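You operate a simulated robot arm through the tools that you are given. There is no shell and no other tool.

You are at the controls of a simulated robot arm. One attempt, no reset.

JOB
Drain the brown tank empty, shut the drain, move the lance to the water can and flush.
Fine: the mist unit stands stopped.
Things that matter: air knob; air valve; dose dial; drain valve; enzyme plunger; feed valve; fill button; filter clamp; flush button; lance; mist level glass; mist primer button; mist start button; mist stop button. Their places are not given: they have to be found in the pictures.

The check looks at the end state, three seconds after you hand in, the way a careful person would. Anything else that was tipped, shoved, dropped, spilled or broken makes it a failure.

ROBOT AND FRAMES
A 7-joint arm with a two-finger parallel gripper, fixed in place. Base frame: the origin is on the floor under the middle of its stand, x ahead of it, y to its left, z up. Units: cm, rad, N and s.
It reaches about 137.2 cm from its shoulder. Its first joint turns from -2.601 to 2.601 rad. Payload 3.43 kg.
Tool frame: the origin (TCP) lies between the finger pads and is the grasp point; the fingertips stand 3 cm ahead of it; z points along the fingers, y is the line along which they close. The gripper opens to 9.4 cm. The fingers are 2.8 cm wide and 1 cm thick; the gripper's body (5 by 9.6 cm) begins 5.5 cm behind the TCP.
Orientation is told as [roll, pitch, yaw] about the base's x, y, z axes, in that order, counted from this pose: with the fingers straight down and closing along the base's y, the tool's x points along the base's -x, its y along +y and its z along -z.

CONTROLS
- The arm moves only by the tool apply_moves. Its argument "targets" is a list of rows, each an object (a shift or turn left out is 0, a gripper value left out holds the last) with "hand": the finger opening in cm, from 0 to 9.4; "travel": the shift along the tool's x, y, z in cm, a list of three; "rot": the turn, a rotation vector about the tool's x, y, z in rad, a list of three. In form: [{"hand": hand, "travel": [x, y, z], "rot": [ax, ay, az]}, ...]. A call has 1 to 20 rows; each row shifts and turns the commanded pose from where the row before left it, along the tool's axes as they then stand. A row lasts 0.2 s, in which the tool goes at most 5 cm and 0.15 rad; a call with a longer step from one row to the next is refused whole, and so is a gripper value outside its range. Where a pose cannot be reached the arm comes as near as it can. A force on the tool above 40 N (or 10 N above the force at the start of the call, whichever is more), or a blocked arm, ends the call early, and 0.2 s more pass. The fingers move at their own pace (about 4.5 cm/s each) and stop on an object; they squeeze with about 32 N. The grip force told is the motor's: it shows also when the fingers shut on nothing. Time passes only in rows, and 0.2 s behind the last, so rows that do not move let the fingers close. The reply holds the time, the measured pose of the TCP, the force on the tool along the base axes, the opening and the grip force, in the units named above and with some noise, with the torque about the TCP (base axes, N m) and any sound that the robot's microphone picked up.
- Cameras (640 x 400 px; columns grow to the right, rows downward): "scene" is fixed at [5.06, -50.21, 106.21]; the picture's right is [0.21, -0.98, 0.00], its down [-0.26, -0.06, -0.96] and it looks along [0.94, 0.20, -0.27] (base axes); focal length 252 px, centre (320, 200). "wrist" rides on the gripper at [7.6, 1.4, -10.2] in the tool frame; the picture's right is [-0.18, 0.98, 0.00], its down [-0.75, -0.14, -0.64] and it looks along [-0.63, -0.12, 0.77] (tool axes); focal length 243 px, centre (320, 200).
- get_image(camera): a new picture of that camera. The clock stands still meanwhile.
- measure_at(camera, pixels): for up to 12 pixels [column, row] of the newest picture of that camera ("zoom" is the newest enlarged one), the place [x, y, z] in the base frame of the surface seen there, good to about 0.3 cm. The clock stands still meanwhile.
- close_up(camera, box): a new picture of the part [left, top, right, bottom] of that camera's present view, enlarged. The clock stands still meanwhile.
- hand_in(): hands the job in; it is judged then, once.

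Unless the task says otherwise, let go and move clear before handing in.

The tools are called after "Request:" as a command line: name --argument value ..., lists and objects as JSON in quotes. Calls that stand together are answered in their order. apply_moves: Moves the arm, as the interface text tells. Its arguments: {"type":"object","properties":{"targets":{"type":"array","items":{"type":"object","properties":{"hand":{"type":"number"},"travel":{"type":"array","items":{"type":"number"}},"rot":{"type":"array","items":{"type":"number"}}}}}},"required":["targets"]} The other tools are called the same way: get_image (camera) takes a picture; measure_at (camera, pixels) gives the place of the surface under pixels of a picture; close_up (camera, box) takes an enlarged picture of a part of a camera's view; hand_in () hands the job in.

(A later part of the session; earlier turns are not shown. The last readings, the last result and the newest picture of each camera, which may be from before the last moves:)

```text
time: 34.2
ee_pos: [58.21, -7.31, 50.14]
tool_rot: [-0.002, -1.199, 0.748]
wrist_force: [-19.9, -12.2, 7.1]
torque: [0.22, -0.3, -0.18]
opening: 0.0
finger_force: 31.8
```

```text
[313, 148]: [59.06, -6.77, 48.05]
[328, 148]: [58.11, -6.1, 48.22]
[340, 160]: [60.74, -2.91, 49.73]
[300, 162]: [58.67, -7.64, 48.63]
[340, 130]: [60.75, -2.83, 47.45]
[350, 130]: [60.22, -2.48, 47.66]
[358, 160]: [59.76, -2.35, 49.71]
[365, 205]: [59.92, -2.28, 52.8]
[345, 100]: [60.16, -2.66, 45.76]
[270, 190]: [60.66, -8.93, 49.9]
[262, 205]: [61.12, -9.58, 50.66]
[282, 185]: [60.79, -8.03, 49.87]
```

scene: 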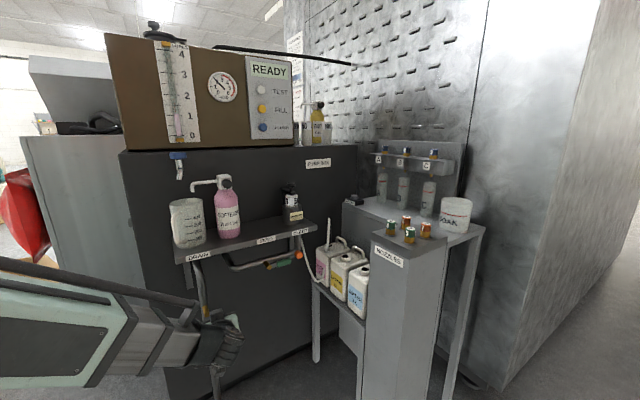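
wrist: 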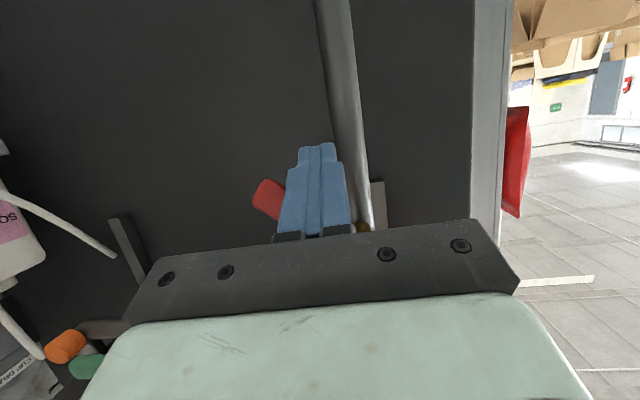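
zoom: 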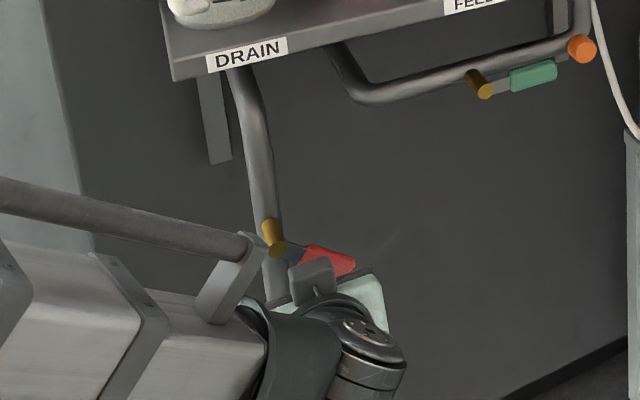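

The pipe is about 4 cm beyond the fingertips, so the axial push probably comes from the grip bearing on the finger's shoulder. I'll back off slightly along the finger axis and see if it relaxes.

Request:
apply_moves --targets '[{"travel": [0, 0, -0.5]}, {}]'

Request:
get_image --camera "wrist"

```text
time: 34.8
ee_pos: [57.81, -7.64, 50.28]
tool_rot: [-0.001, -1.199, 0.751]
wrist_force: [0.4, 0.9, 0.2]
torque: [0.03, 0.01, -0.04]
opening: 0.02
finger_force: 31.7
```

```text
taken
```

wrist: 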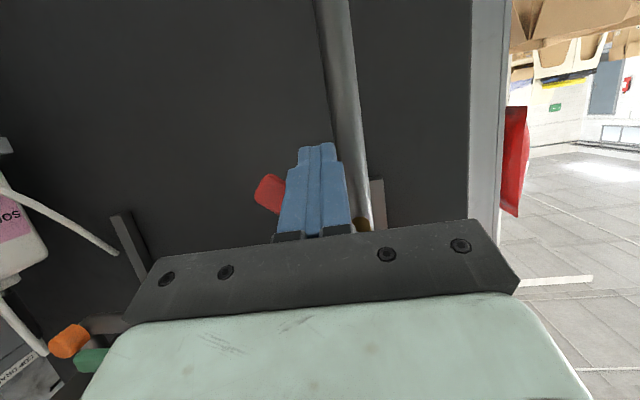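

The force is gone after backing off. I'll carry on sweeping the lever up to level.

Request:
apply_moves --targets '[{"travel": [-0.3, -0.35, -0.105]}, {"travel": [-0.3, -0.35, -0.105]}, {"travel": [-0.466, -0.345, -0.168]}, {"travel": [-0.466, -0.345, -0.168]}]'

Request:
get_image --camera "wrist"

```text
time: 35.8
ee_pos: [58.66, -8.72, 51.91]
tool_rot: [-0.001, -1.199, 0.749]
wrist_force: [1.0, -1.2, -1.8]
torque: [-0.01, 0.04, -0.02]
opening: 0.0
finger_force: 32.4
```

```text
taken
```

wrist: 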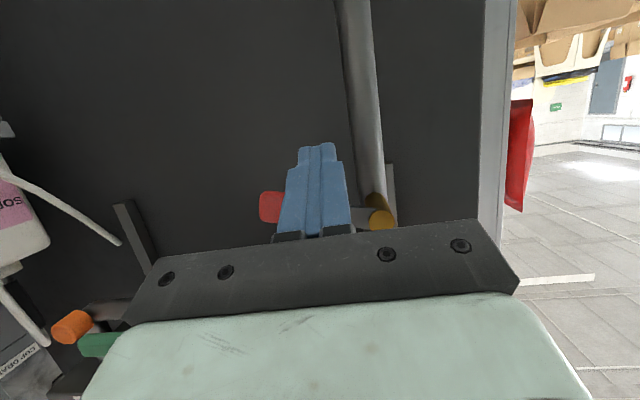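

The lever is almost level now. I'll lift the last bit in small steps to bring it to its stop.

Request:
apply_moves --targets '[{"travel": [-0.53, -0.2, -0.2]}, {"travel": [-0.53, -0.2, -0.2]}, {"travel": [-0.28, 0, -0.11]}]'

Request:
get_image --camera "wrist"

Request:
close_up --camera "scene" --box '[160, 240, 280, 360]'

```text
time: 36.6
ee_pos: [58.95, -9.03, 53.02]
tool_rot: [-0.001, -1.191, 0.755]
wrist_force: [-22.7, -7.9, -29.8]
torque: [-0.22, -0.01, 0.1]
opening: 0.01
finger_force: 32.1
```

```text
taken
```

wrist: 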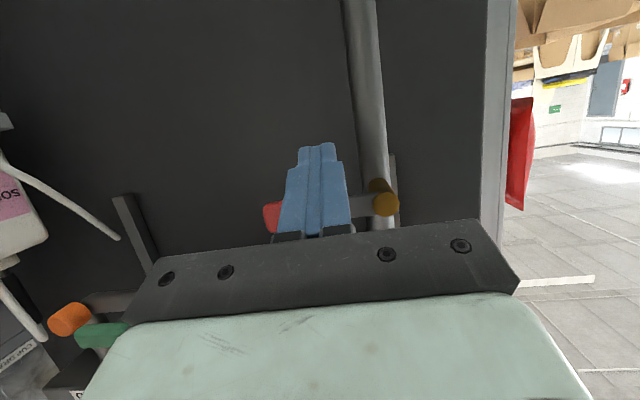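

```text
3.33 times, centred on (220, 300) of scene
```

zoom: 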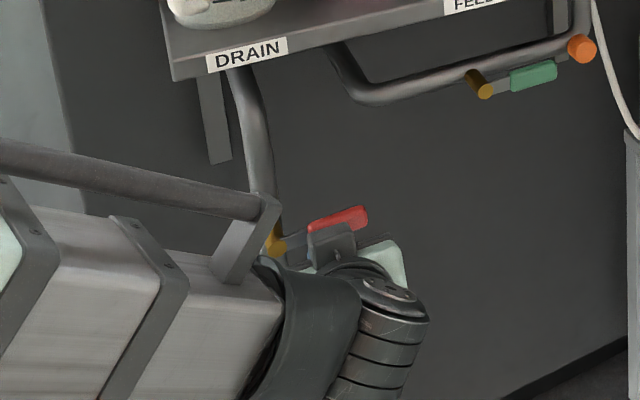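

The 30 N downward reaction shows the lever is against its shut stop. I'll ease off, back out, and check the lever's position from a distance.

Request:
apply_moves --targets '[{"travel": [0.5, 0, 0.2]}, {"travel": [0.7, 0, 0.27]}, {"travel": [1.09, -0.1, -2.8]}, {"travel": [1.09, -0.1, -2.8]}, {"travel": [1.09, -0.1, -2.8]}, {"travel": [1.09, -0.1, -2.8]}]'

Request:
get_image --camera "wrist"

Request:
close_up --camera "scene" --box '[100, 20, 300, 190]'

Request:
get_image --camera "scene"

```text
time: 38.0
ee_pos: [50.37, -17.34, 52.08]
tool_rot: [-0.001, -1.202, 0.75]
wrist_force: [-1.0, 0.2, -0.5]
torque: [0.0, -0.01, -0.01]
opening: 0.0
finger_force: 32.2
```

```text
taken
```

wrist: 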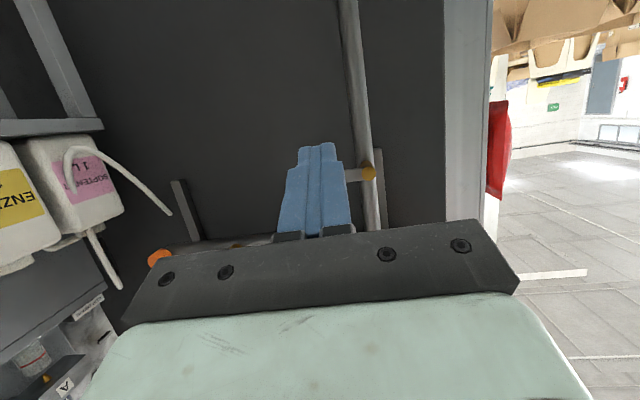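

```text
2.35 times, centred on (200, 105) of scene
```

zoom: 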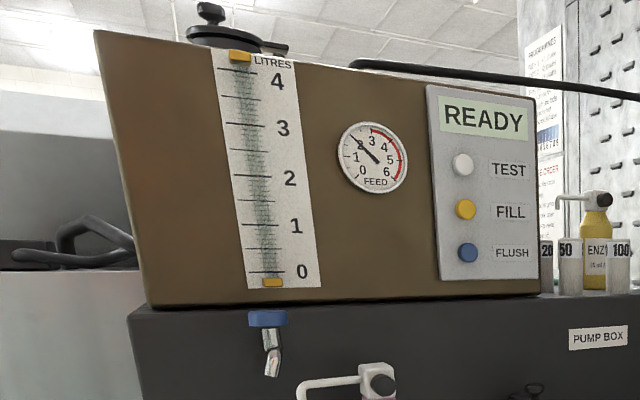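

```text
taken
```

scene: 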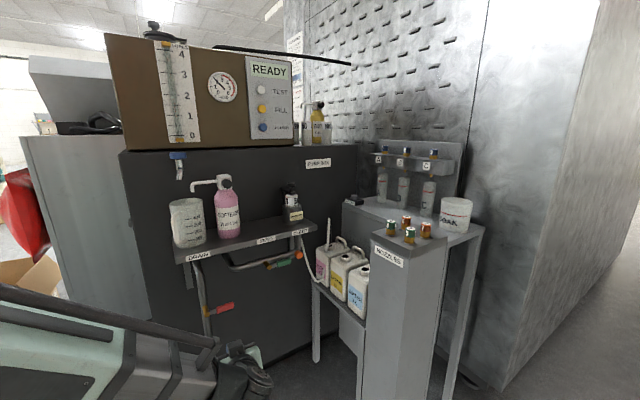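

The lever looks level again in the scene at (222,309) and the tank glass reads empty. I'll zoom to compare the lever with its first position.

Request:
close_up --camera "scene" --box '[160, 170, 340, 330]'

Request:
measure_at --camera "scene" --pixels '[[213, 311], [218, 310], [231, 306], [233, 305]]'

```text
2.50 times, centred on (250, 250) of scene
```

zoom: 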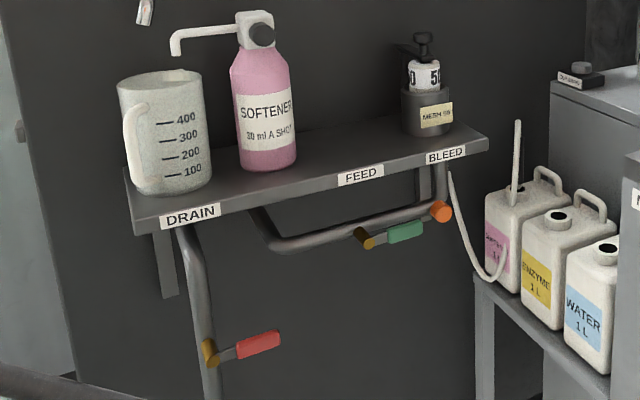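

```text
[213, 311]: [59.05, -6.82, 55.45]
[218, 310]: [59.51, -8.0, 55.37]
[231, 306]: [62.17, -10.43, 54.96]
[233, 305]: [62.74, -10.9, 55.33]
```

The lever is in the same place as at the start, so the drain is shut. Now I'll retreat the way I came and turn the hand straight down for the lance.

Request:
apply_moves --targets '[{"travel": [-3.41, -2.11, -2.26]}, {"travel": [-3.41, -2.11, -2.26]}, {"travel": [-3.41, -2.11, -2.26]}, {"travel": [-3.41, -2.11, -2.26]}, {"travel": [-3.41, -2.11, -2.26]}, {"rot": [0, 0.15, 0]}, {"rot": [0, 0.15, 0]}, {"rot": [0, 0.15, 0]}, {"travel": [-1.7, -2.18, -2.79]}, {"travel": [-1.7, -2.18, -2.79]}, {"travel": [-1.7, -2.18, -2.79]}, {"travel": [-1.7, -2.18, -2.79]}, {"travel": [-1.7, -2.18, -2.79]}]'

Request:
apply_moves --targets '[{"hand": 5, "rot": [0, 0.15, 0]}, {"rot": [0, 0.15, 0]}, {"rot": [0, 0.15, 0]}, {"rot": [0, 0.15, 0]}, {"rot": [0, 0.15, 0]}, {"rot": [0, 0, 0.15]}, {"rot": [0, 0, 0.15]}, {"rot": [0, 0, 0.15]}, {"rot": [0, 0, 0.15]}, {"rot": [0, 0, 0.15]}]'

Request:
get_image --camera "scene"

```text
time: 40.8
ee_pos: [59.48, -38.62, 87.92]
tool_rot: [0.0, -0.752, 0.748]
wrist_force: [0.2, -0.1, -0.3]
torque: [0.01, -0.01, 0.03]
opening: 0.01
finger_force: 32.1
```

```text
time: 43.0
ee_pos: [59.42, -38.3, 87.96]
tool_rot: [0.0, -0.001, -0.003]
wrist_force: [-0.3, -0.3, 0.4]
torque: [-0.01, 0.0, -0.02]
opening: 4.98
finger_force: 0.1
```

```text
taken
```

scene: 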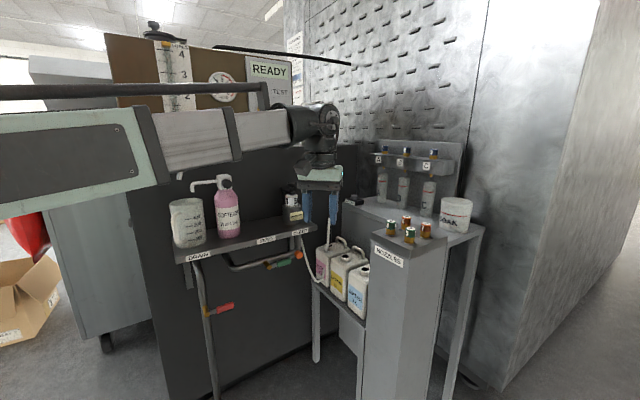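

The hand is straight down and open 5 cm at (59,-38,88). I'll go forward towards the lance and measure it and the necks from a good viewpoint.

Request:
apply_moves --targets '[{"travel": [-4.1, 0, 0]}, {"travel": [-4.1, 0, 0]}, {"travel": [-4.1, 0, 0]}, {"travel": [-4.1, 0, 0]}, {"travel": [-4.1, 0, 0]}, {"travel": [-4.1, 0, 0]}]'

Request:
get_image --camera "wrist"

Request:
close_up --camera "wrist" --box '[220, 40, 420, 165]'

```text
time: 44.4
ee_pos: [84.29, -38.16, 87.97]
tool_rot: [0.0, 0.001, 0.001]
wrist_force: [-0.1, 1.1, 0.4]
torque: [-0.02, -0.02, 0.01]
opening: 5.0
finger_force: 0.0
```

```text
taken
```

wrist: 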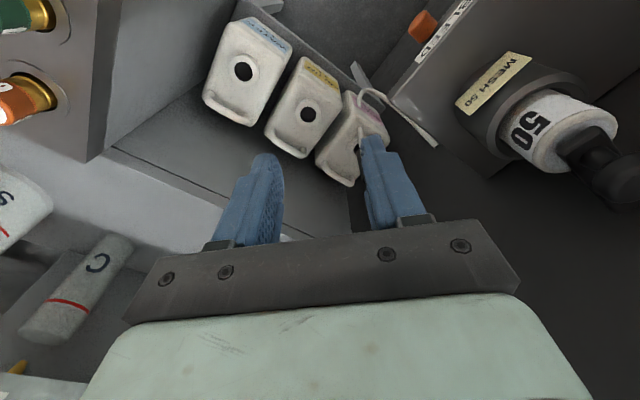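

```text
3.20 times, centred on (320, 102) of wrist
```

zoom: 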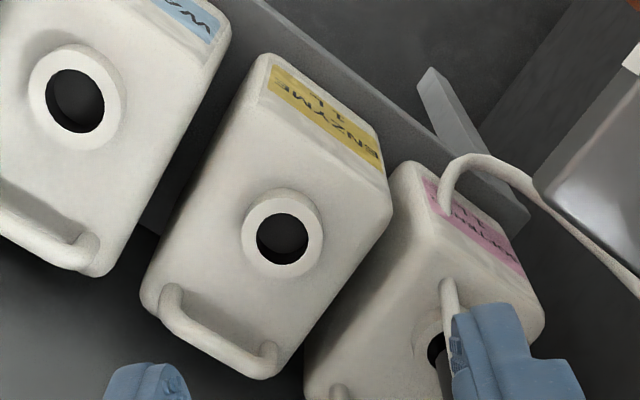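

The water neck (zoom 75,100) and enzyme neck (zoom 282,238) are clear. I'll measure points around their rims to get centres.

Request:
measure_at --camera "zoom" --pixels '[[38, 95], [112, 103], [75, 60], [74, 139], [249, 235], [315, 238], [283, 201], [281, 270], [75, 100], [282, 238]]'

Request:
measure_at --camera "scene" --pixels '[[362, 267], [328, 246]]'

```text
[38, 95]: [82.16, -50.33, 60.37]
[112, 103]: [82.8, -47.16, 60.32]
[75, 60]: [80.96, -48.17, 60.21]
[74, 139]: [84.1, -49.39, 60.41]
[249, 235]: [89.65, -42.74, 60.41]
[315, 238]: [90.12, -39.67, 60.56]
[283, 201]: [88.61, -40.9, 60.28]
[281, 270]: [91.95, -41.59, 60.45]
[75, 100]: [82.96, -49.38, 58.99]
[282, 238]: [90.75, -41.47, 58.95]
```

```text
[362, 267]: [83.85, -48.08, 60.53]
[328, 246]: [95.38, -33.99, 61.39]
```

Water neck centre is about (82.5,-48.8), enzyme about (90.1,-41.2), so the softener neck should be near (97.7,-33.6). I'll move over the lance at a safe height and check.

Request:
apply_moves --targets '[{"travel": [-3.3, 1.17, 1.5]}, {"travel": [-3.3, 1.17, 1.5]}, {"travel": [-3.3, 1.17, 1.5]}, {"travel": [-3.3, 1.17, 1.5]}]'

Request:
get_image --camera "wrist"

Request:
close_up --camera "scene" --box '[270, 150, 400, 270]'

```text
time: 45.4
ee_pos: [97.12, -33.79, 81.87]
tool_rot: [-0.001, -0.001, -0.001]
wrist_force: [0.3, 0.4, -0.8]
torque: [-0.01, -0.02, 0.0]
opening: 5.02
finger_force: 0.1
```

```text
taken
```

wrist: 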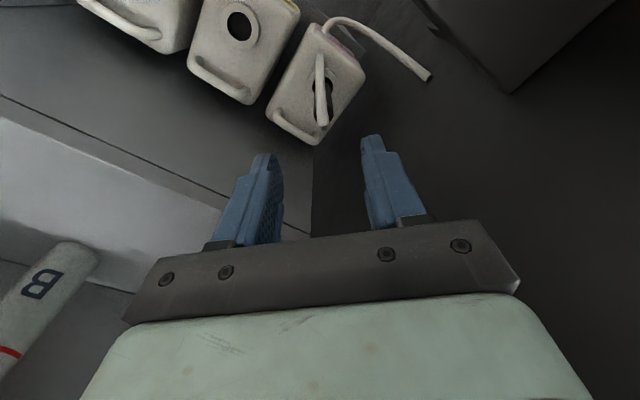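

```text
3.33 times, centred on (335, 210) of scene
```

zoom: 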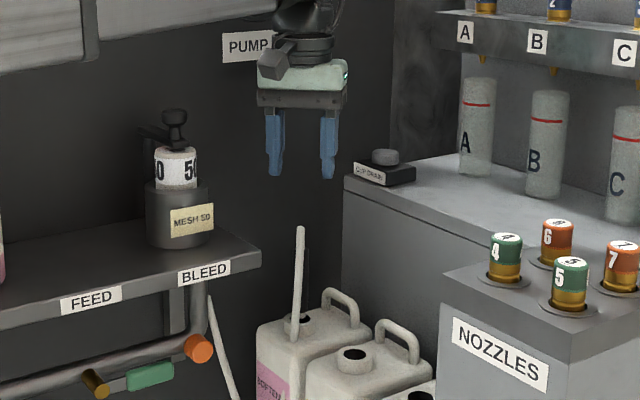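

The hand is above the lance, which shows at (322,90) between the finger lines. I'll zoom to measure the rod's axis and top before descending.

Request:
close_up --camera "wrist" --box '[260, 30, 380, 150]'

Request:
measure_at --camera "zoom" --pixels '[[300, 290], [345, 275], [352, 305], [320, 320], [318, 200], [322, 150], [350, 180], [330, 310], [283, 200], [305, 240], [338, 240], [200, 250]]'

```text
3.33 times, centred on (320, 90) of wrist
```

zoom: 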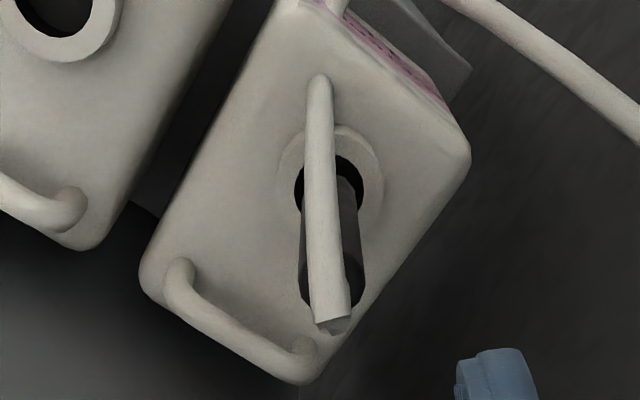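

```text
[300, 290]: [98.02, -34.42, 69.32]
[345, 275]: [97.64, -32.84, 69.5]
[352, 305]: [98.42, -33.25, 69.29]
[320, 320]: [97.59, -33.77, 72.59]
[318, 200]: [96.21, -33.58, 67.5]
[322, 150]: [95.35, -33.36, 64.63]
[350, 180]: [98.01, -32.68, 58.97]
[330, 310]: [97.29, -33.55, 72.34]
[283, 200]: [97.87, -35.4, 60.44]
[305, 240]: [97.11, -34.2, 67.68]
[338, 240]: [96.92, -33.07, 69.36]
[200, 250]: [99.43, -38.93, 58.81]
```

The rod top is near (97.8,-33.5,69.3), about 2 cm wide, with the hose end at z 72.5. I'll check the can handle's height before lowering the fingers.

Request:
measure_at --camera "zoom" --pixels '[[180, 270], [190, 295], [220, 318], [250, 338], [280, 356], [305, 350], [300, 372]]'

```text
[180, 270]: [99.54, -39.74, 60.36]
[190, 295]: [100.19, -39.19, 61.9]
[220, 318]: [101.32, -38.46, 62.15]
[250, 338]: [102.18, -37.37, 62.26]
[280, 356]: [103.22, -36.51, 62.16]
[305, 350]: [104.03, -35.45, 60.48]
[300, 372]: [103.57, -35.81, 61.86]
```

The handle tops out near z 62.5 and lies clear of the fingers. I'll descend to z 67.5 around the rod without gripping yet.

Request:
apply_moves --targets '[{"travel": [-0.58, 0.29, 3.6]}, {"travel": [0, 0, 3.6]}, {"travel": [0, 0, 3.6]}, {"travel": [0, 0, 3.5]}]'

Request:
get_image --camera "wrist"

Request:
close_up --camera "scene" --box '[290, 180, 390, 270]'

```text
time: 46.4
ee_pos: [97.57, -33.27, 67.85]
tool_rot: [0.001, -0.001, -0.002]
wrist_force: [-0.2, 0.4, -0.8]
torque: [-0.01, 0.03, -0.03]
opening: 5.01
finger_force: 0.0
```

```text
taken
```

wrist: 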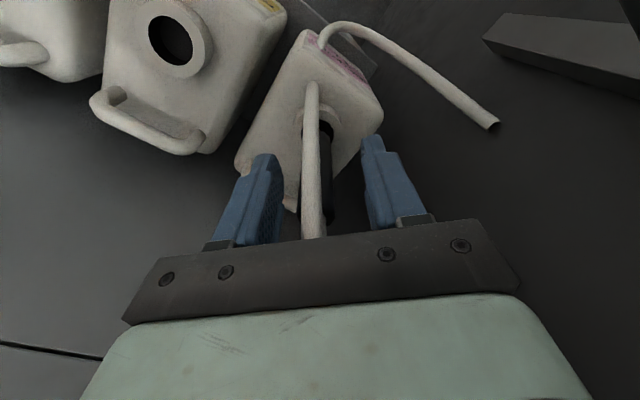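

```text
4.44 times, centred on (340, 225) of scene
```

zoom: 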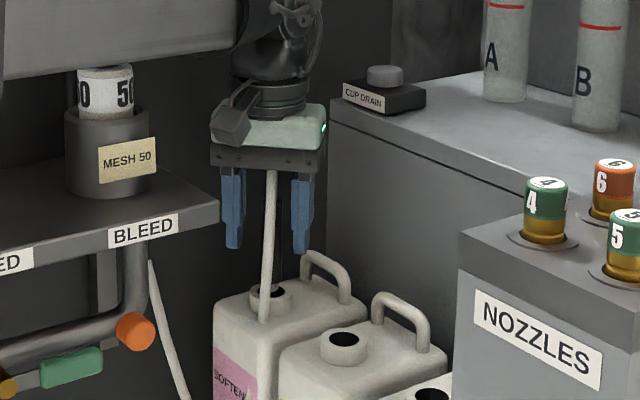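

The rod (dark, about (315,180)) stands between the open fingers. I'll close on it.

Request:
apply_moves --targets '[{"hand": 0}, {}, {}, {}, {}]'

Request:
get_image --camera "wrist"

```text
time: 47.6
ee_pos: [97.47, -33.4, 67.81]
tool_rot: [0.001, -0.001, 0.001]
wrist_force: [-0.3, -0.7, -0.4]
torque: [-0.04, 0.03, 0.01]
opening: 1.86
finger_force: 32.2
```

```text
taken
```

wrist: 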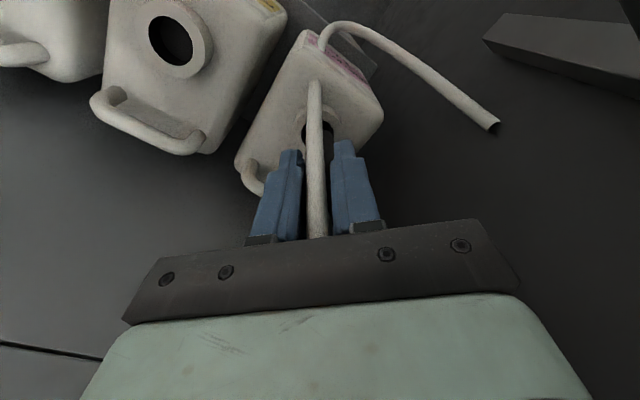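

The fingers hold the rod at 1.86 cm with little side force. I'll lift straight up a few centimetres and check.

Request:
apply_moves --targets '[{"travel": [0, 0, -1]}, {"travel": [0, 0, -1.5]}, {"travel": [0, 0, -2]}, {"travel": [0, 0, -2]}]'

Request:
get_image --camera "wrist"

Request:
close_up --camera "scene" --box '[290, 180, 390, 270]'

```text
time: 48.6
ee_pos: [97.79, -33.47, 74.27]
tool_rot: [0.001, -0.001, -0.001]
wrist_force: [-0.3, -0.1, -1.3]
torque: [0.03, 0.01, 0.0]
opening: 1.84
finger_force: 31.9
```

```text
taken
```

wrist: 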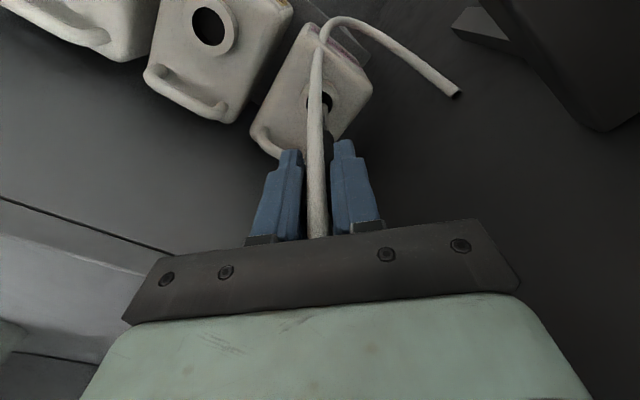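

```text
4.44 times, centred on (340, 225) of scene
```

zoom: 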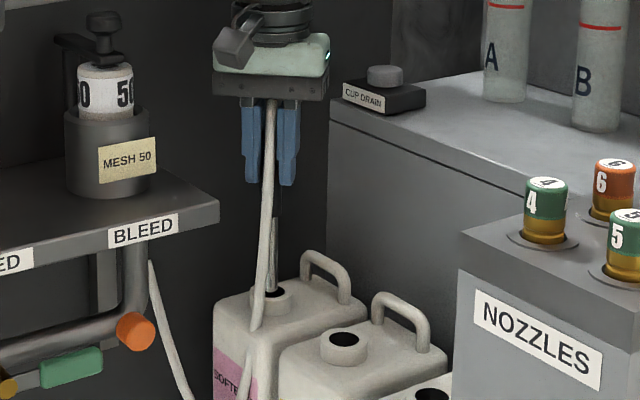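

The lance comes up smoothly: a thinner pale shaft shows under the dark grip (zoom 272,255). I'll keep lifting until its lower end clears the neck.

Request:
apply_moves --targets '[{"travel": [0, 0, -2]}, {"travel": [0, 0, -2]}, {"travel": [0, 0, -2]}, {"travel": [0, 0, -2]}]'

Request:
close_up --camera "scene" --box '[280, 150, 400, 280]'

Request:
get_image --camera "wrist"

```text
time: 49.6
ee_pos: [98.05, -33.19, 82.13]
tool_rot: [0.002, -0.002, 0.0]
wrist_force: [0.4, 0.4, -1.2]
torque: [-0.01, 0.02, -0.01]
opening: 1.86
finger_force: 32.0
```

```text
3.08 times, centred on (340, 215) of scene
```

zoom: 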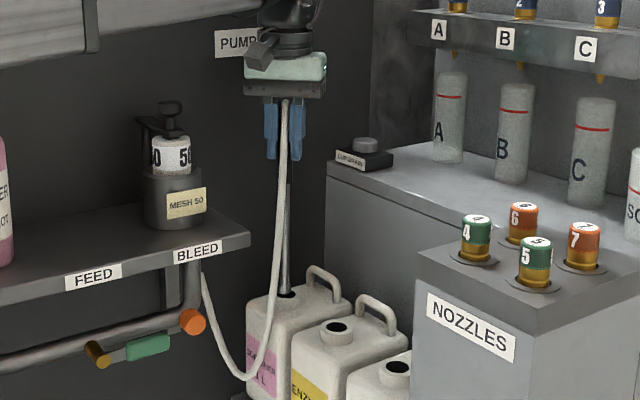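

```text
taken
```

wrist: 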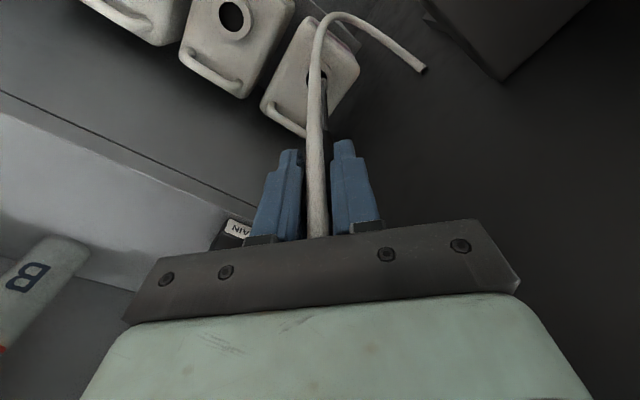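

About 14 cm up, the shaft is still in the neck (zoom 286,290). I'll lift 5 cm more and look for the lower tip.

Request:
apply_moves --targets '[{"travel": [0, 0, -1.7]}, {"travel": [0, 0, -1.7]}, {"travel": [0, 0, -1.7]}, {}]'

Request:
close_up --camera "scene" --box '[290, 180, 390, 280]'

Request:
get_image --camera "wrist"

```text
time: 50.6
ee_pos: [97.78, -33.41, 87.28]
tool_rot: [0.001, 0.002, -0.002]
wrist_force: [-0.7, -0.2, -1.0]
torque: [0.0, 0.03, -0.03]
opening: 1.86
finger_force: 32.4
```

```text
4.00 times, centred on (340, 230) of scene
```

zoom: 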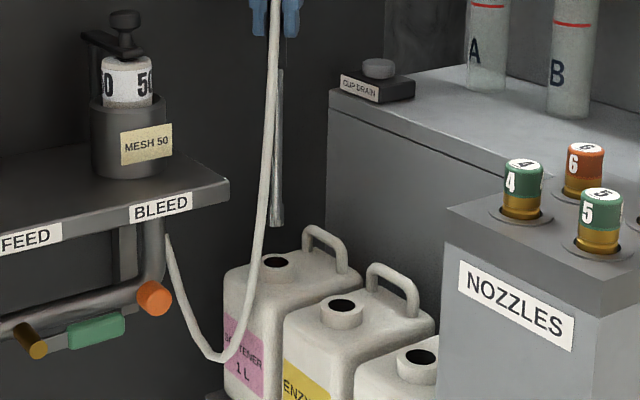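

```text
taken
```

wrist: 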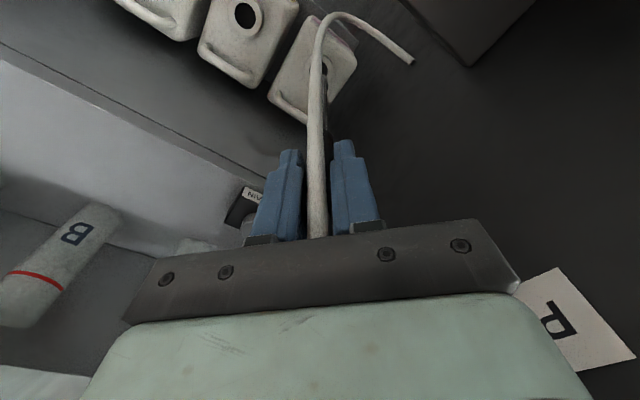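

The lance's lower end is now visible at scene zoom (277,225), clear above the softener neck. I'll measure its tip and shaft.

Request:
measure_at --camera "zoom" --pixels '[[277, 222], [277, 210], [278, 180], [278, 150], [279, 120], [280, 90], [281, 72], [275, 262], [420, 357], [342, 305]]'

```text
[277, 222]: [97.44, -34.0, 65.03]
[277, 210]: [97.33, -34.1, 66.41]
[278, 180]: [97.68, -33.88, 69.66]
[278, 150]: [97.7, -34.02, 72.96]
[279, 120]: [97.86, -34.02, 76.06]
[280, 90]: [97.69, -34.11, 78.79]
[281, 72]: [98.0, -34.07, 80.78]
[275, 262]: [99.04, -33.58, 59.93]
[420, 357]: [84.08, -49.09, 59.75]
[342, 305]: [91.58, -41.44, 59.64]
```

The tip is near z 65, well clear of the neck. Before moving across, I'll measure the NOZZLES box and caps, since the hand must fit beside them over the water can.

Request:
get_image --camera "scene"

Request:
measure_at --camera "scene" --pixels '[[373, 235], [391, 226], [391, 219], [406, 216], [410, 228], [426, 224], [446, 240], [413, 250], [400, 240], [376, 245], [415, 262], [390, 240]]'

Request:
measure_at --camera "wrist" --pixels '[[60, 60], [150, 120], [245, 12], [257, 10], [325, 72], [240, 205], [80, 110], [200, 180], [310, 60], [30, 30], [100, 250], [450, 60]]'

```text
taken
```

scene: 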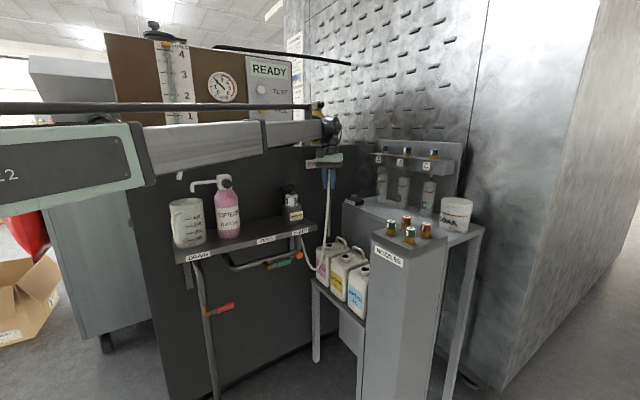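

```text
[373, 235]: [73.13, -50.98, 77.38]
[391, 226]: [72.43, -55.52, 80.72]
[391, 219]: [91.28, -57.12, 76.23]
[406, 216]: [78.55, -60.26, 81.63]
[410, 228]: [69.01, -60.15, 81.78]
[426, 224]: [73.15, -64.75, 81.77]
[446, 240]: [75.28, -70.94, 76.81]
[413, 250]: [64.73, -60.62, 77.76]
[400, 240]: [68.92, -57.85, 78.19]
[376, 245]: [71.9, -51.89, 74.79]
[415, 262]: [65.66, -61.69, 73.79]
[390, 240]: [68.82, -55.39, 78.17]
```

```text
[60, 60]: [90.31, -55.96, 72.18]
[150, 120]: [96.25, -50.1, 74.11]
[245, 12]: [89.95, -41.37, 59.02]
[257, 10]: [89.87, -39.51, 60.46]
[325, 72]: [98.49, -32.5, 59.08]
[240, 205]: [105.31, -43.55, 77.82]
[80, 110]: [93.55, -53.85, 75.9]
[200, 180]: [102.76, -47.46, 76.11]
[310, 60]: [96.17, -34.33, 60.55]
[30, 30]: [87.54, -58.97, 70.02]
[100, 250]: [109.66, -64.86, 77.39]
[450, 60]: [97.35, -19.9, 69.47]
```

The NOZZLES box top is at z 78 with its back edge about 8 cm from the water neck, so I'll yaw the hand 45° to keep the camera clear of it. I'll carry the lance across above the water can, turning as I go.

Request:
apply_moves --targets '[{"travel": [1.91, -1.91, 0]}, {"travel": [1.91, -1.91, 0]}, {"travel": [1.91, -1.91, 0]}, {"travel": [1.91, -1.91, 0]}, {"travel": [1.91, -1.91, 0]}, {"travel": [1.91, -1.91, 0]}, {"travel": [1.91, -1.91, 0]}, {"travel": [1.91, -1.91, 0]}, {"rot": [0, 0, 0.13]}, {"rot": [0, 0, 0.13]}, {"rot": [0, 0, 0.13]}, {"rot": [0, 0, 0.13]}, {"rot": [0, 0, 0.13]}, {"rot": [0, 0, 0.13]}, {}]'

Request:
get_image --camera "wrist"

Request:
close_up --camera "scene" --box '[290, 180, 410, 300]'

```text
time: 53.8
ee_pos: [82.58, -48.73, 87.33]
tool_rot: [0.002, 0.0, -0.782]
wrist_force: [0.6, -0.7, -1.0]
torque: [-0.01, 0.01, 0.0]
opening: 1.87
finger_force: 32.3
```

```text
taken
```

wrist: 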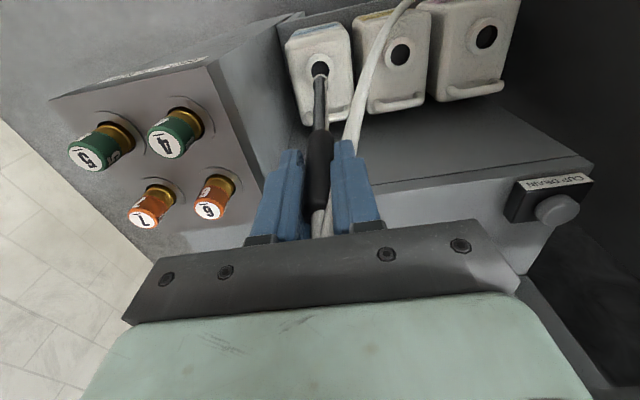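

```text
3.33 times, centred on (350, 240) of scene
```

zoom: 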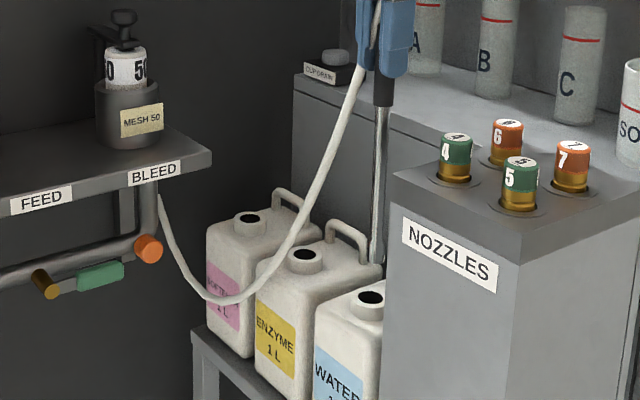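

The wrist view shows the shaft's tip at about (320,75) right over the water neck (320,68). I'll zoom in and measure the tip and the neck rim for alignment.

Request:
close_up --camera "wrist" --box '[270, 30, 370, 130]'

Request:
measure_at --camera "zoom" --pixels '[[258, 165], [365, 160], [310, 110], [280, 205], [360, 200], [317, 190], [318, 220], [320, 260], [322, 300], [328, 340], [330, 370], [317, 182]]'

```text
4.00 times, centred on (320, 80) of wrist
```

zoom: 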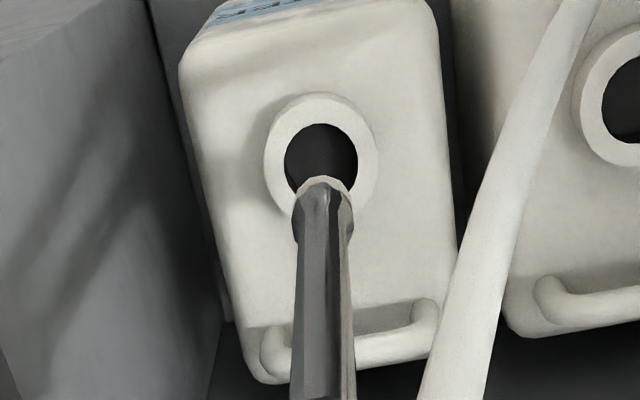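

```text
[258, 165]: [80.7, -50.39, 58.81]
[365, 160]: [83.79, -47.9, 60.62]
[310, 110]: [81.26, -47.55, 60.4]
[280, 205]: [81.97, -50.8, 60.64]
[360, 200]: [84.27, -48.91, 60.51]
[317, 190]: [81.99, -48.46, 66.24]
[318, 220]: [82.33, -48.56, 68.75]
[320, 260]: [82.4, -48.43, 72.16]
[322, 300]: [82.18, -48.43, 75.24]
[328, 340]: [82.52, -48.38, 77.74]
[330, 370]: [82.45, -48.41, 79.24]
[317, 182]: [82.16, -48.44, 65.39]
```

The shaft centre is within about 0.3 cm of the neck centre (82.5,-48.8), with roughly 0.6 cm of play. I'll lower 6 cm so the tip enters the neck and check.

Request:
apply_moves --targets '[{"travel": [0, 0, 1.5]}, {"travel": [0, 0, 1.5]}, {"travel": [0, 0, 1.5]}, {"travel": [0, 0, 1.5]}]'

Request:
get_image --camera "wrist"

Request:
close_up --camera "wrist" --box '[250, 30, 390, 150]'

Request:
close_up --camera "scene" --box '[310, 190, 410, 290]'

```text
time: 54.8
ee_pos: [82.7, -48.76, 81.53]
tool_rot: [0.0, -0.003, -0.781]
wrist_force: [0.1, 0.4, 7.9]
torque: [0.04, 0.0, -0.05]
opening: 1.86
finger_force: 31.6
```

```text
taken
```

wrist: 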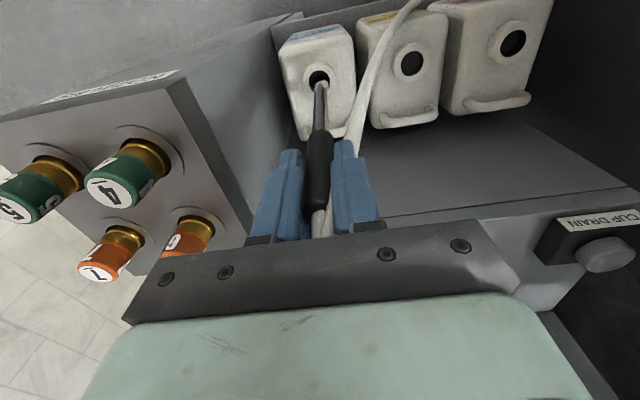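

```text
3.33 times, centred on (320, 90) of wrist
```

zoom: 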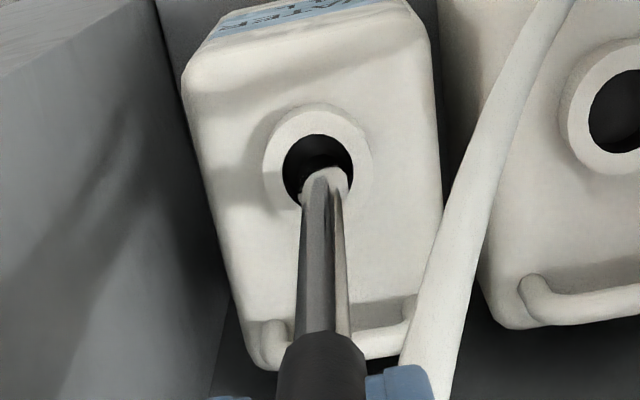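

```text
4.00 times, centred on (360, 240) of scene
```

zoom: 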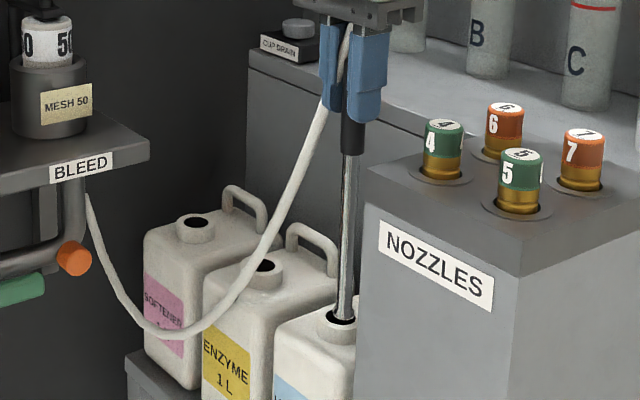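

A steady 8 N upward force appeared with the tip around z 59, so the tip may be catching the neck. I'll measure the tip and rim precisely.

Request:
close_up --camera "wrist" --box '[295, 55, 345, 105]'

Request:
measure_at --camera "zoom" --pixels '[[180, 225], [470, 200], [310, 50], [230, 340], [450, 330], [340, 200], [350, 240], [300, 260], [400, 240], [310, 130], [340, 300], [340, 380]]'

```text
8.00 times, centred on (320, 80) of wrist
```

zoom: 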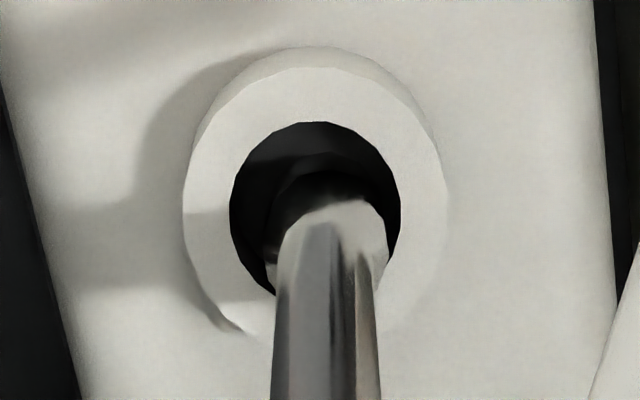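

```text
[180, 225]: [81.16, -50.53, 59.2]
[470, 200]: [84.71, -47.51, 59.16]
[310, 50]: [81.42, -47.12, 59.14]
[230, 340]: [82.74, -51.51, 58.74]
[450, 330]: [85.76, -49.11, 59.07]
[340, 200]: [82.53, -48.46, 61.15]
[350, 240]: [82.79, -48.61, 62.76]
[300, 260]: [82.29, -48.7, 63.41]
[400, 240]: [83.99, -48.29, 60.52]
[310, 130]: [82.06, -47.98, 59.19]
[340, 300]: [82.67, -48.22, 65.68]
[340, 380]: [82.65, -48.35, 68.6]
```

The zoom shows the tip (centre about (332,253)) resting on the rim's lower edge while the hole's centre is (315,210): about 0.65 cm too far and 0.25 cm right. I'll lift slightly, shift by that much, and check again.

Request:
apply_moves --targets '[{"travel": [0, 0, -0.8]}, {"travel": [0, 0, -0.7]}, {"travel": [0.35, -0.07, 0]}, {"travel": [0.34, -0.07, 0]}, {}]'

Request:
close_up --camera "wrist" --box '[295, 55, 345, 105]'

Request:
measure_at --camera "zoom" --pixels '[[210, 225], [420, 210], [310, 100], [320, 220], [340, 240], [330, 300]]'

```text
time: 56.0
ee_pos: [82.0, -48.31, 82.87]
tool_rot: [0.0, 0.002, -0.781]
wrist_force: [0.0, -0.4, -1.7]
torque: [-0.02, 0.0, 0.02]
opening: 1.87
finger_force: 32.0
```

```text
8.00 times, centred on (320, 80) of wrist
```

zoom: 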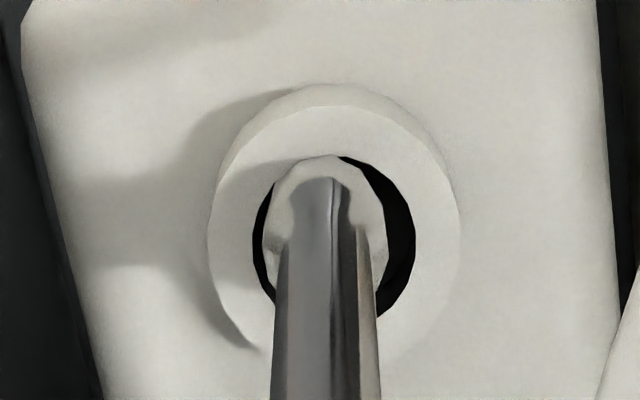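

```text
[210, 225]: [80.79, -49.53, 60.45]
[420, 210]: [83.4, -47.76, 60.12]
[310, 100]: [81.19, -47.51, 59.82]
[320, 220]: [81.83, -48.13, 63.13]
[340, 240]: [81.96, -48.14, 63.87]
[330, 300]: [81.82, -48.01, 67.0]
```

After shifting, the shaft stands at (322,75) over the hole with no load, but I want to know whether the lance slipped in the grip when it touched. I'll take fresh pictures of both views.

Request:
get_image --camera "wrist"

Request:
close_up --camera "wrist" --box '[250, 30, 390, 150]'

Request:
close_up --camera "scene" --box '[330, 190, 400, 290]'

```text
taken
```

wrist: 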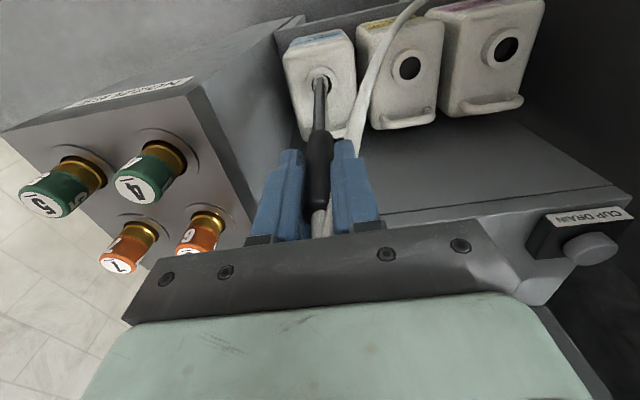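

```text
3.33 times, centred on (320, 90) of wrist
```

zoom: 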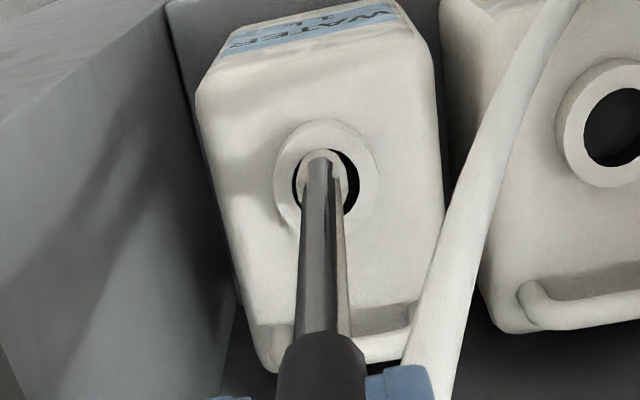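

```text
4.00 times, centred on (365, 240) of scene
```

zoom: 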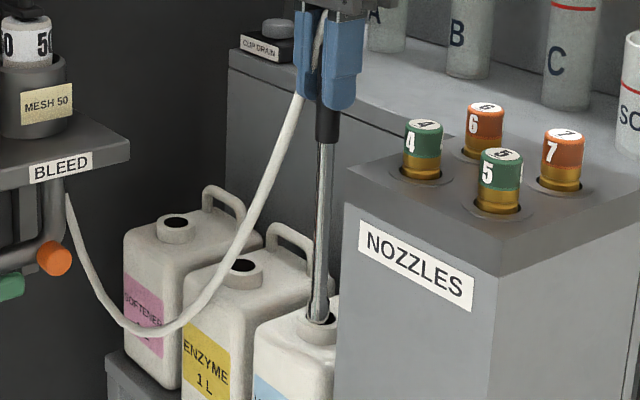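

The grip boundary is unchanged (zoom row 335), so the lance didn't slip; the earlier tip was in the neck's shadow and touching its far-right side. I over-corrected slightly, so I'll shift back 0.3 cm and lower in small steps while watching the force.

Request:
apply_moves --targets '[{"travel": [-0.3, 0.05, 0]}, {"travel": [0, 0, 0.5]}, {"travel": [0, 0, 0.5]}]'

Request:
close_up --camera "wrist" --box '[295, 55, 345, 105]'

```text
time: 56.8
ee_pos: [82.19, -48.48, 81.94]
tool_rot: [0.0, 0.001, -0.782]
wrist_force: [-0.3, -0.5, -1.3]
torque: [0.03, -0.01, 0.01]
opening: 1.84
finger_force: 31.8
```

```text
8.00 times, centred on (320, 80) of wrist
```

zoom: 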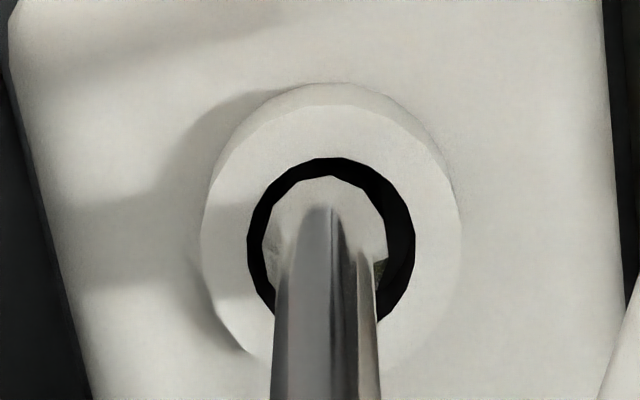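

The foot now sits inside the dark ring of the hole on all visible sides (hole 247-415, foot 264-387) with no contact force. I'll keep lowering in small steps.

Request:
apply_moves --targets '[{"travel": [0, 0.05, 0.5]}, {"travel": [0, 0, 0.5]}, {"travel": [0, 0, 0.5]}]'

Request:
close_up --camera "wrist" --box '[295, 55, 345, 105]'

```text
time: 57.6
ee_pos: [82.22, -48.39, 80.41]
tool_rot: [0.0, -0.001, -0.78]
wrist_force: [-0.4, -0.2, -2.0]
torque: [0.03, 0.0, 0.02]
opening: 1.84
finger_force: 32.1
```

```text
8.00 times, centred on (320, 80) of wrist
```

zoom: 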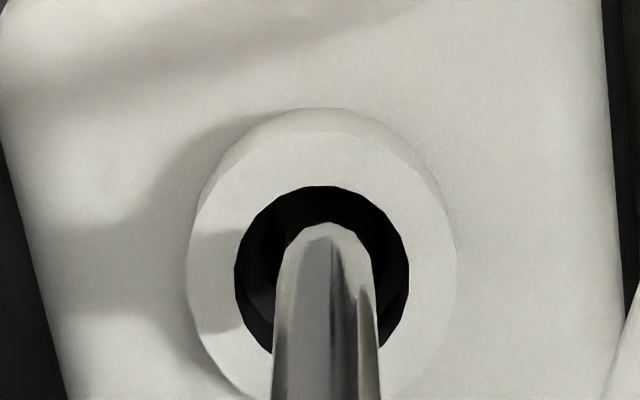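

There is no contact at z 80.4, deeper than before, and the shaft is centred in the hole. I'll continue lowering.

Request:
apply_moves --targets '[{"travel": [0, 0, 1.2]}, {"travel": [0, 0, 1.2]}, {"travel": [0, 0, 1.2]}, {"travel": [0, 0, 1.2]}]'

Request:
get_image --camera "wrist"

Request:
close_up --camera "scene" --box '[300, 180, 420, 300]'

```text
time: 58.6
ee_pos: [82.25, -48.35, 75.46]
tool_rot: [0.001, -0.001, -0.779]
wrist_force: [-0.3, 0.5, -0.3]
torque: [0.0, -0.01, 0.03]
opening: 1.86
finger_force: 31.9
```

```text
taken
```

wrist: 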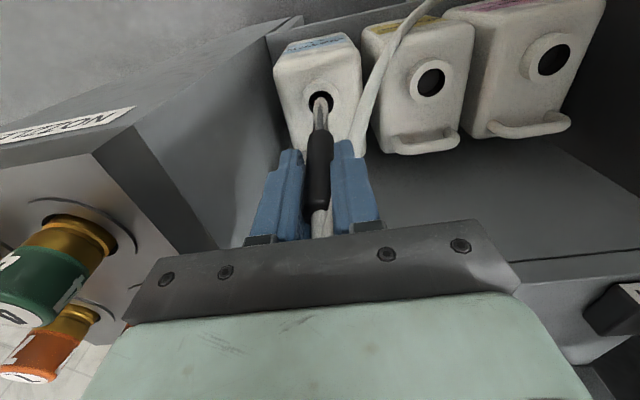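

```text
3.33 times, centred on (360, 240) of scene
```

zoom: 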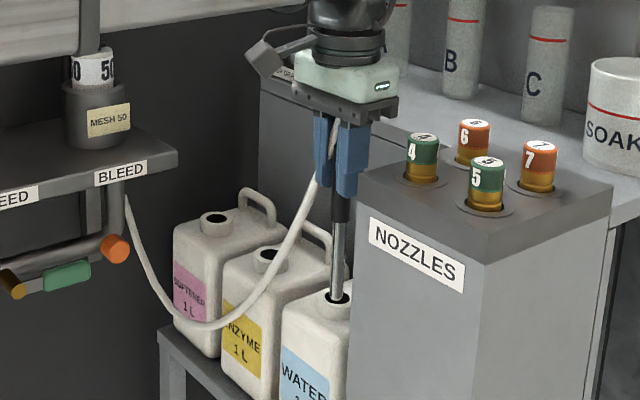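

The lance is entering cleanly and the hand has about 3 cm of clearance to the NOZZLES box. I'll keep lowering.

Request:
apply_moves --targets '[{"travel": [0, 0, 1.2]}, {"travel": [0, 0, 1.2]}, {"travel": [0, 0, 1.2]}, {"travel": [0, 0, 1.2]}]'

Request:
get_image --camera "wrist"

Request:
close_up --camera "scene" --box '[300, 180, 420, 300]'

```text
time: 59.6
ee_pos: [82.35, -48.36, 70.6]
tool_rot: [0.0, 0.0, -0.78]
wrist_force: [0.7, 0.7, 0.0]
torque: [0.02, 0.04, 0.0]
opening: 1.85
finger_force: 31.8
```

```text
taken
```

wrist: 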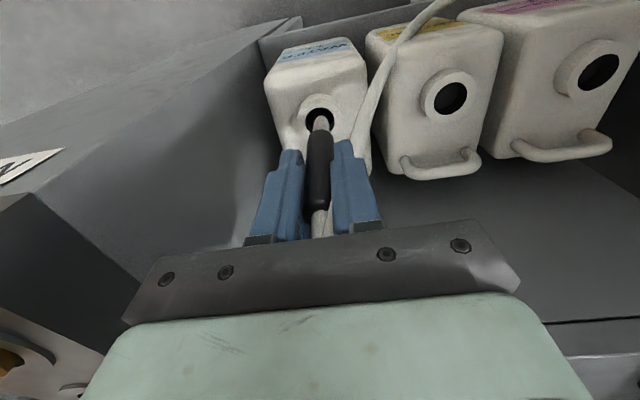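

```text
3.33 times, centred on (360, 240) of scene
```

zoom: 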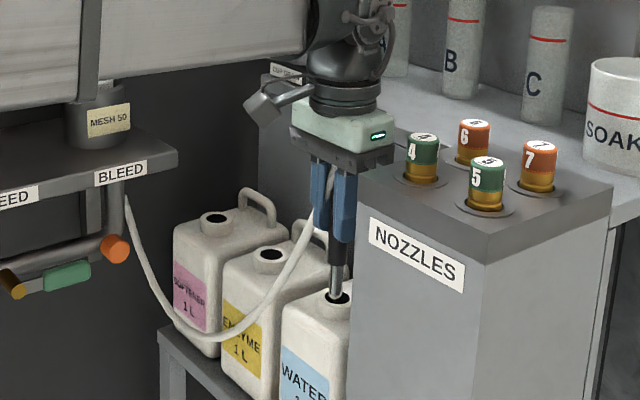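

No contact yet at z 70.6. I'll lower the final 2.7 cm gently to the depth it had in the softener can.

Request:
apply_moves --targets '[{"travel": [0, 0, 0.9]}, {"travel": [0, 0, 0.9]}, {"travel": [0, 0, 0.7]}]'

Request:
get_image --camera "wrist"

Request:
close_up --camera "scene" --box '[300, 180, 420, 300]'

```text
time: 60.4
ee_pos: [82.21, -48.37, 68.29]
tool_rot: [0.0, 0.0, -0.779]
wrist_force: [-0.2, 0.4, -1.6]
torque: [0.03, 0.02, -0.03]
opening: 1.86
finger_force: 31.7
```

```text
taken
```

wrist: 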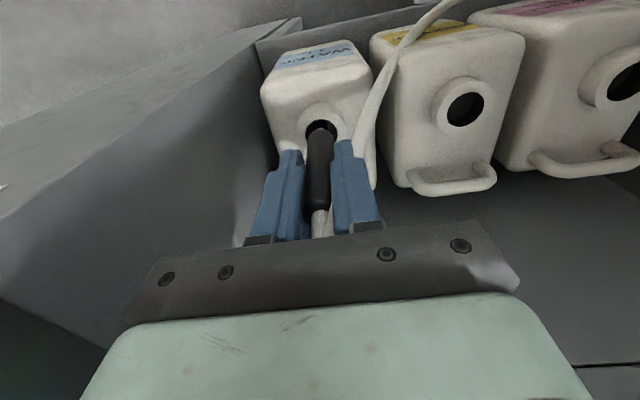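

```text
3.33 times, centred on (360, 240) of scene
```

zoom: 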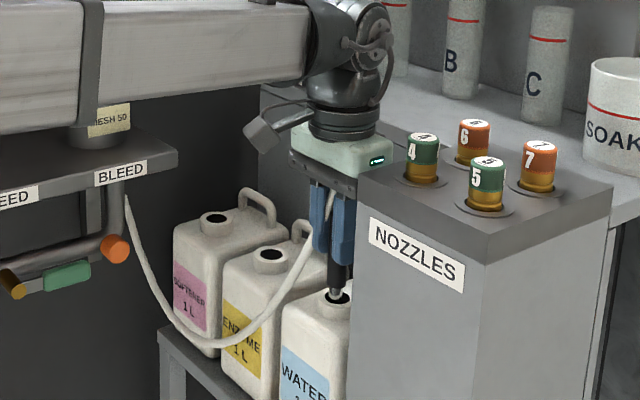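

It is at z 68.3, about 0.4 cm above the depth it had before. I'll lower the last bit and watch for contact.

Request:
apply_moves --targets '[{"travel": [0, 0, 0.25]}, {"travel": [0, 0, 0.25]}]'

```text
time: 61.0
ee_pos: [82.26, -48.41, 67.83]
tool_rot: [-0.001, 0.002, -0.781]
wrist_force: [-0.5, 0.4, 4.0]
torque: [0.2, 0.04, -0.03]
opening: 1.85
finger_force: 31.1
```

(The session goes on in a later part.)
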